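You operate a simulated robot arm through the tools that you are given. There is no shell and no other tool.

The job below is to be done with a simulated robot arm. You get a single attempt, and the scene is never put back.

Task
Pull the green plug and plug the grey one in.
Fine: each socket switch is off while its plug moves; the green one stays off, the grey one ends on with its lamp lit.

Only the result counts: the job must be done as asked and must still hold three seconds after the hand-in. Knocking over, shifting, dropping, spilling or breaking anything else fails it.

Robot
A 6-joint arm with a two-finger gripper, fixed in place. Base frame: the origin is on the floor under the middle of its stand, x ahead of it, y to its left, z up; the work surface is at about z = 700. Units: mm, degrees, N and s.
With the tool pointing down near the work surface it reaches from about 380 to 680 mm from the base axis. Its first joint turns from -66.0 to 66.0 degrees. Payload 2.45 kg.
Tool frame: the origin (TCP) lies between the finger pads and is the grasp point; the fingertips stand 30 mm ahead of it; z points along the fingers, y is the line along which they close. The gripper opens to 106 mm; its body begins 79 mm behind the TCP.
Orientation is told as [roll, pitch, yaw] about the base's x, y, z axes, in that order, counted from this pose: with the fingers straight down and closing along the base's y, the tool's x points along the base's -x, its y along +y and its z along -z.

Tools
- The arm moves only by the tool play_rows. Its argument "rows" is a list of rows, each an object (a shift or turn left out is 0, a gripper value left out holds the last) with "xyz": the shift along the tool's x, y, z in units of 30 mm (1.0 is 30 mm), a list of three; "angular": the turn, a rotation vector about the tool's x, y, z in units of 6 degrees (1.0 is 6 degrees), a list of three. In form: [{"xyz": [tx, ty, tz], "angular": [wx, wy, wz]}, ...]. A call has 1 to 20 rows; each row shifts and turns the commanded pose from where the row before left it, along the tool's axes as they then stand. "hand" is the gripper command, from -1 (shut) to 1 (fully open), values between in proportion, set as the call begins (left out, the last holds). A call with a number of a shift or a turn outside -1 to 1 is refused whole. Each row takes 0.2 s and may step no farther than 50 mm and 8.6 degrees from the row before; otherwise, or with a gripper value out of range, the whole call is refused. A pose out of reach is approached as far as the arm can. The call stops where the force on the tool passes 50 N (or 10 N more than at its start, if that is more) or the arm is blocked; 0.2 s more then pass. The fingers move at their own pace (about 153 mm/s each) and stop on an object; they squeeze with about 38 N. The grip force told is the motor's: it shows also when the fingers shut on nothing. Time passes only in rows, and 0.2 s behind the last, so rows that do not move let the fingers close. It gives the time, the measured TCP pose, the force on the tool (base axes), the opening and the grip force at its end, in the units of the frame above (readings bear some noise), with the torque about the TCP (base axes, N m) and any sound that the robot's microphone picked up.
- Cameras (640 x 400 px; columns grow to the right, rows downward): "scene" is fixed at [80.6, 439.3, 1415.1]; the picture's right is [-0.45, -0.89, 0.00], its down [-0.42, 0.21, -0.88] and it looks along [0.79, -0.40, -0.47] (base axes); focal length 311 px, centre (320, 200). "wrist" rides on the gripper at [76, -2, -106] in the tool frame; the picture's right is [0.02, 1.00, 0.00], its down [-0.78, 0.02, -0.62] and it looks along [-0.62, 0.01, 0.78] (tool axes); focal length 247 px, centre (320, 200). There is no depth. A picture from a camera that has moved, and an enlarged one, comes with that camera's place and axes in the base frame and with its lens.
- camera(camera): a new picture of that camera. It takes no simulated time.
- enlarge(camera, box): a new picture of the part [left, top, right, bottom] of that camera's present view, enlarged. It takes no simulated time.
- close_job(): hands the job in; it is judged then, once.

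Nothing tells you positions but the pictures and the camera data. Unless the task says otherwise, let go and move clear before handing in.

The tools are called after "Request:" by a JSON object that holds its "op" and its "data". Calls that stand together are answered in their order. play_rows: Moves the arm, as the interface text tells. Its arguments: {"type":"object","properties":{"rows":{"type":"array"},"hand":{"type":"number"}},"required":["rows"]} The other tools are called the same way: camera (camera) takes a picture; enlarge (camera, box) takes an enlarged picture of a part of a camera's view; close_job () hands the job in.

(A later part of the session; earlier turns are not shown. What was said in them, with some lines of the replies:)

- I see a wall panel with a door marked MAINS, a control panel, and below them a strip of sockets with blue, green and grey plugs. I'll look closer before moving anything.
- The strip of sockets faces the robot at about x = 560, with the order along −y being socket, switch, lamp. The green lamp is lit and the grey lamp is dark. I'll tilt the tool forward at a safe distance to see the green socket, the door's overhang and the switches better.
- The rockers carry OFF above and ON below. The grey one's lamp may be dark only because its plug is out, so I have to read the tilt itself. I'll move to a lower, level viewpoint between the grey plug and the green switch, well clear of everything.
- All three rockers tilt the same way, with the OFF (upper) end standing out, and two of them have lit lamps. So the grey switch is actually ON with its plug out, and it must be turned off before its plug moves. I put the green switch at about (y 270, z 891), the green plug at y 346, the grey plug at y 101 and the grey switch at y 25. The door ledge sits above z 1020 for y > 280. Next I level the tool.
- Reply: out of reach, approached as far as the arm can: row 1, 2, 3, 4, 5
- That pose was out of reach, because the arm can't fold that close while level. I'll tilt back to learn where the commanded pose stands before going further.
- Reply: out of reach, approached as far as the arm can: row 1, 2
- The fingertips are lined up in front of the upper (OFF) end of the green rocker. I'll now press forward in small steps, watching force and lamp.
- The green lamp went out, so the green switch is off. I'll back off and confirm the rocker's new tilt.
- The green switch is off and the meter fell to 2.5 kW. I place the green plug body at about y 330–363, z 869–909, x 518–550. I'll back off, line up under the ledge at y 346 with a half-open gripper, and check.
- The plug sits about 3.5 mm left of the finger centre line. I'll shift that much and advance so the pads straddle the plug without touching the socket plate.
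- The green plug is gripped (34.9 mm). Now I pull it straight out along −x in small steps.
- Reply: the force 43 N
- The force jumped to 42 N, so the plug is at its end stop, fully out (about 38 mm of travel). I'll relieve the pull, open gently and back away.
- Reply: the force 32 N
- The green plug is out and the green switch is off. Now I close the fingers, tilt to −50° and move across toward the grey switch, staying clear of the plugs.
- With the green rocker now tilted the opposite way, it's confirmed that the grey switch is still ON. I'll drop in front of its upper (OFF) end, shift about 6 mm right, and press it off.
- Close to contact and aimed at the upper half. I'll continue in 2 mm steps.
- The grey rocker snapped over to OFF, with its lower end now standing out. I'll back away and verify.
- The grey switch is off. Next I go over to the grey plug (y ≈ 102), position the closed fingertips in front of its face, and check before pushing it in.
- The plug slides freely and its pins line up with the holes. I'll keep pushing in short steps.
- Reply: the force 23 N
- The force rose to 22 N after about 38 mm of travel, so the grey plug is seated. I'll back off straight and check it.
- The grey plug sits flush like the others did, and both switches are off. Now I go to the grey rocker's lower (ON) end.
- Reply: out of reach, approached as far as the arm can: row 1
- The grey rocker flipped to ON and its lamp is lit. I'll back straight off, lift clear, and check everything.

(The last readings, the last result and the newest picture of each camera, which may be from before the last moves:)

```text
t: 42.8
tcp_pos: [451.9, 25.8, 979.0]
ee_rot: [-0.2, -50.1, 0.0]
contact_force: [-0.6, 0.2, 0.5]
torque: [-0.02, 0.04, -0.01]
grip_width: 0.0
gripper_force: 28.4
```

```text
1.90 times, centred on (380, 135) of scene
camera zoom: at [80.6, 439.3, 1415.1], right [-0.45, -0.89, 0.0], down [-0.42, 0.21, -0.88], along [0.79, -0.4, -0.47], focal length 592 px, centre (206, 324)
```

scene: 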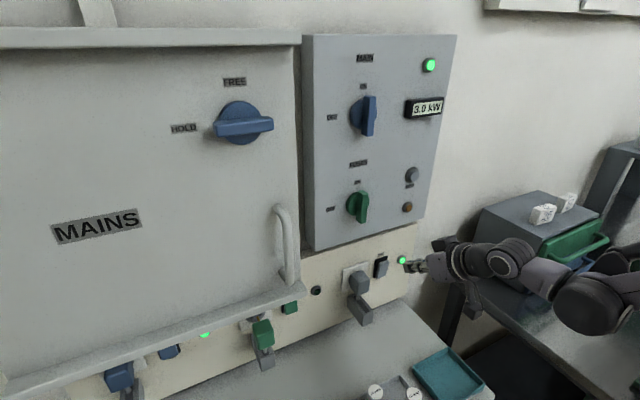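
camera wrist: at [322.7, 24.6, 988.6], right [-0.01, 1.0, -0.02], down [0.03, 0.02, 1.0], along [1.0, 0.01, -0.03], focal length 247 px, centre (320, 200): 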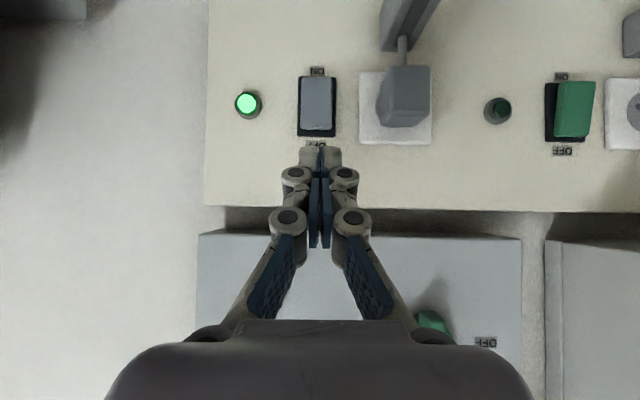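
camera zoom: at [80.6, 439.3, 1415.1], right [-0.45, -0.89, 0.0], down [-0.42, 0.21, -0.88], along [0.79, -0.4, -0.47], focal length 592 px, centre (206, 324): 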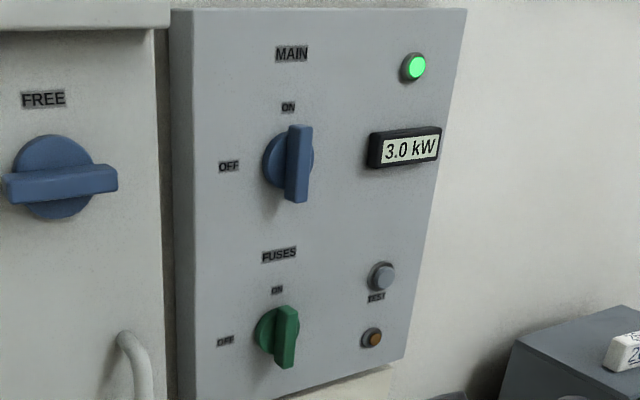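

Everything matches the job: green plug out and off, grey plug in and on with its lamp lit, and blue untouched. I'll retreat a bit more, wait a few seconds to see that it holds, then check once more.

Request:
{"op": "play_rows", "data": {"rows": [{"xyz": [0, 0, -0.8]}, {"xyz": [0, 0, -0.8]}, {}, {}, {}, {}, {}, {}, {}, {}, {}, {}, {}, {}, {}, {}, {}, {}]}}

Request:
{"op": "enlarge", "data": {"camera": "scene", "box": [60, 220, 440, 400]}}

Request:
{"op": "enlarge", "data": {"camera": "wrist", "box": [200, 0, 640, 220]}}

```text
t: 46.6
tcp_pos: [416.5, 24.7, 1010.4]
ee_rot: [-0.1, -50.1, 0.0]
contact_force: [0.2, 0.3, -0.5]
torque: [0.03, 0.01, 0.01]
grip_width: 0.0
gripper_force: 29.0
```

```text
1.68 times, centred on (250, 310) of scene
camera zoom: at [80.6, 439.3, 1415.1], right [-0.45, -0.89, 0.0], down [-0.42, 0.21, -0.88], along [0.79, -0.4, -0.47], focal length 523 px, centre (438, 15)
```

zoom: 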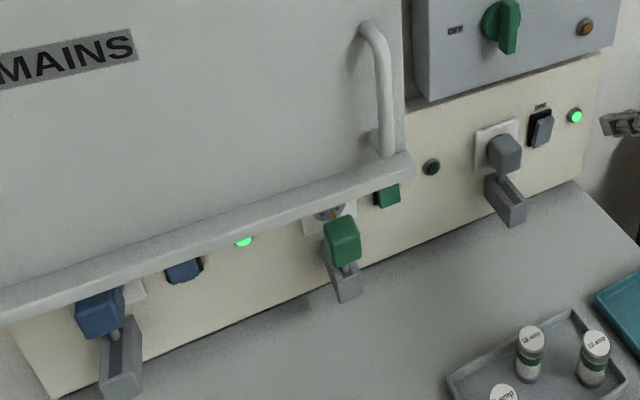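

```text
1.45 times, centred on (420, 110) of wrist
camera zoom: at [286.9, 24.7, 1019.7], right [-0.01, 1.0, -0.02], down [0.03, 0.02, 1.0], along [1.0, 0.01, -0.03], focal length 359 px, centre (174, 331)
```

zoom: 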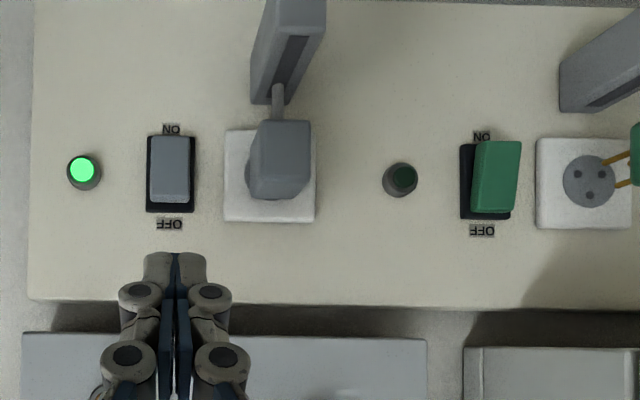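

The state held for more than three seconds: the green plug is out with its switch off, the grey plug is in with its switch on and lamp lit, and the arm is clear. I'm handing the job in.

Request:
{"op": "close_job", "data": {}}

```text
The job is handed in.
```

The green plug is out and the grey plug is in. I've handed the job in, but no verdict has come back yet. The last pictures, taken after a wait of just over three seconds, showed nothing had shifted.

- **Green:** I switched it off first, which put its lamp out, then pulled the plug to its end stop, about 38 mm. Its switch is still off.
- **Grey:** Its switch was already on at the start; the lamp was dark only because the plug was out. I turned it off, pushed the plug in until it seated, then turned it back on. Its lamp is lit.
- **Everything else:** The blue plug, the door and the upper panel's knobs were not touched. The meter reads 3.0 kW again, as at the start. The gripper is clear of the sockets.
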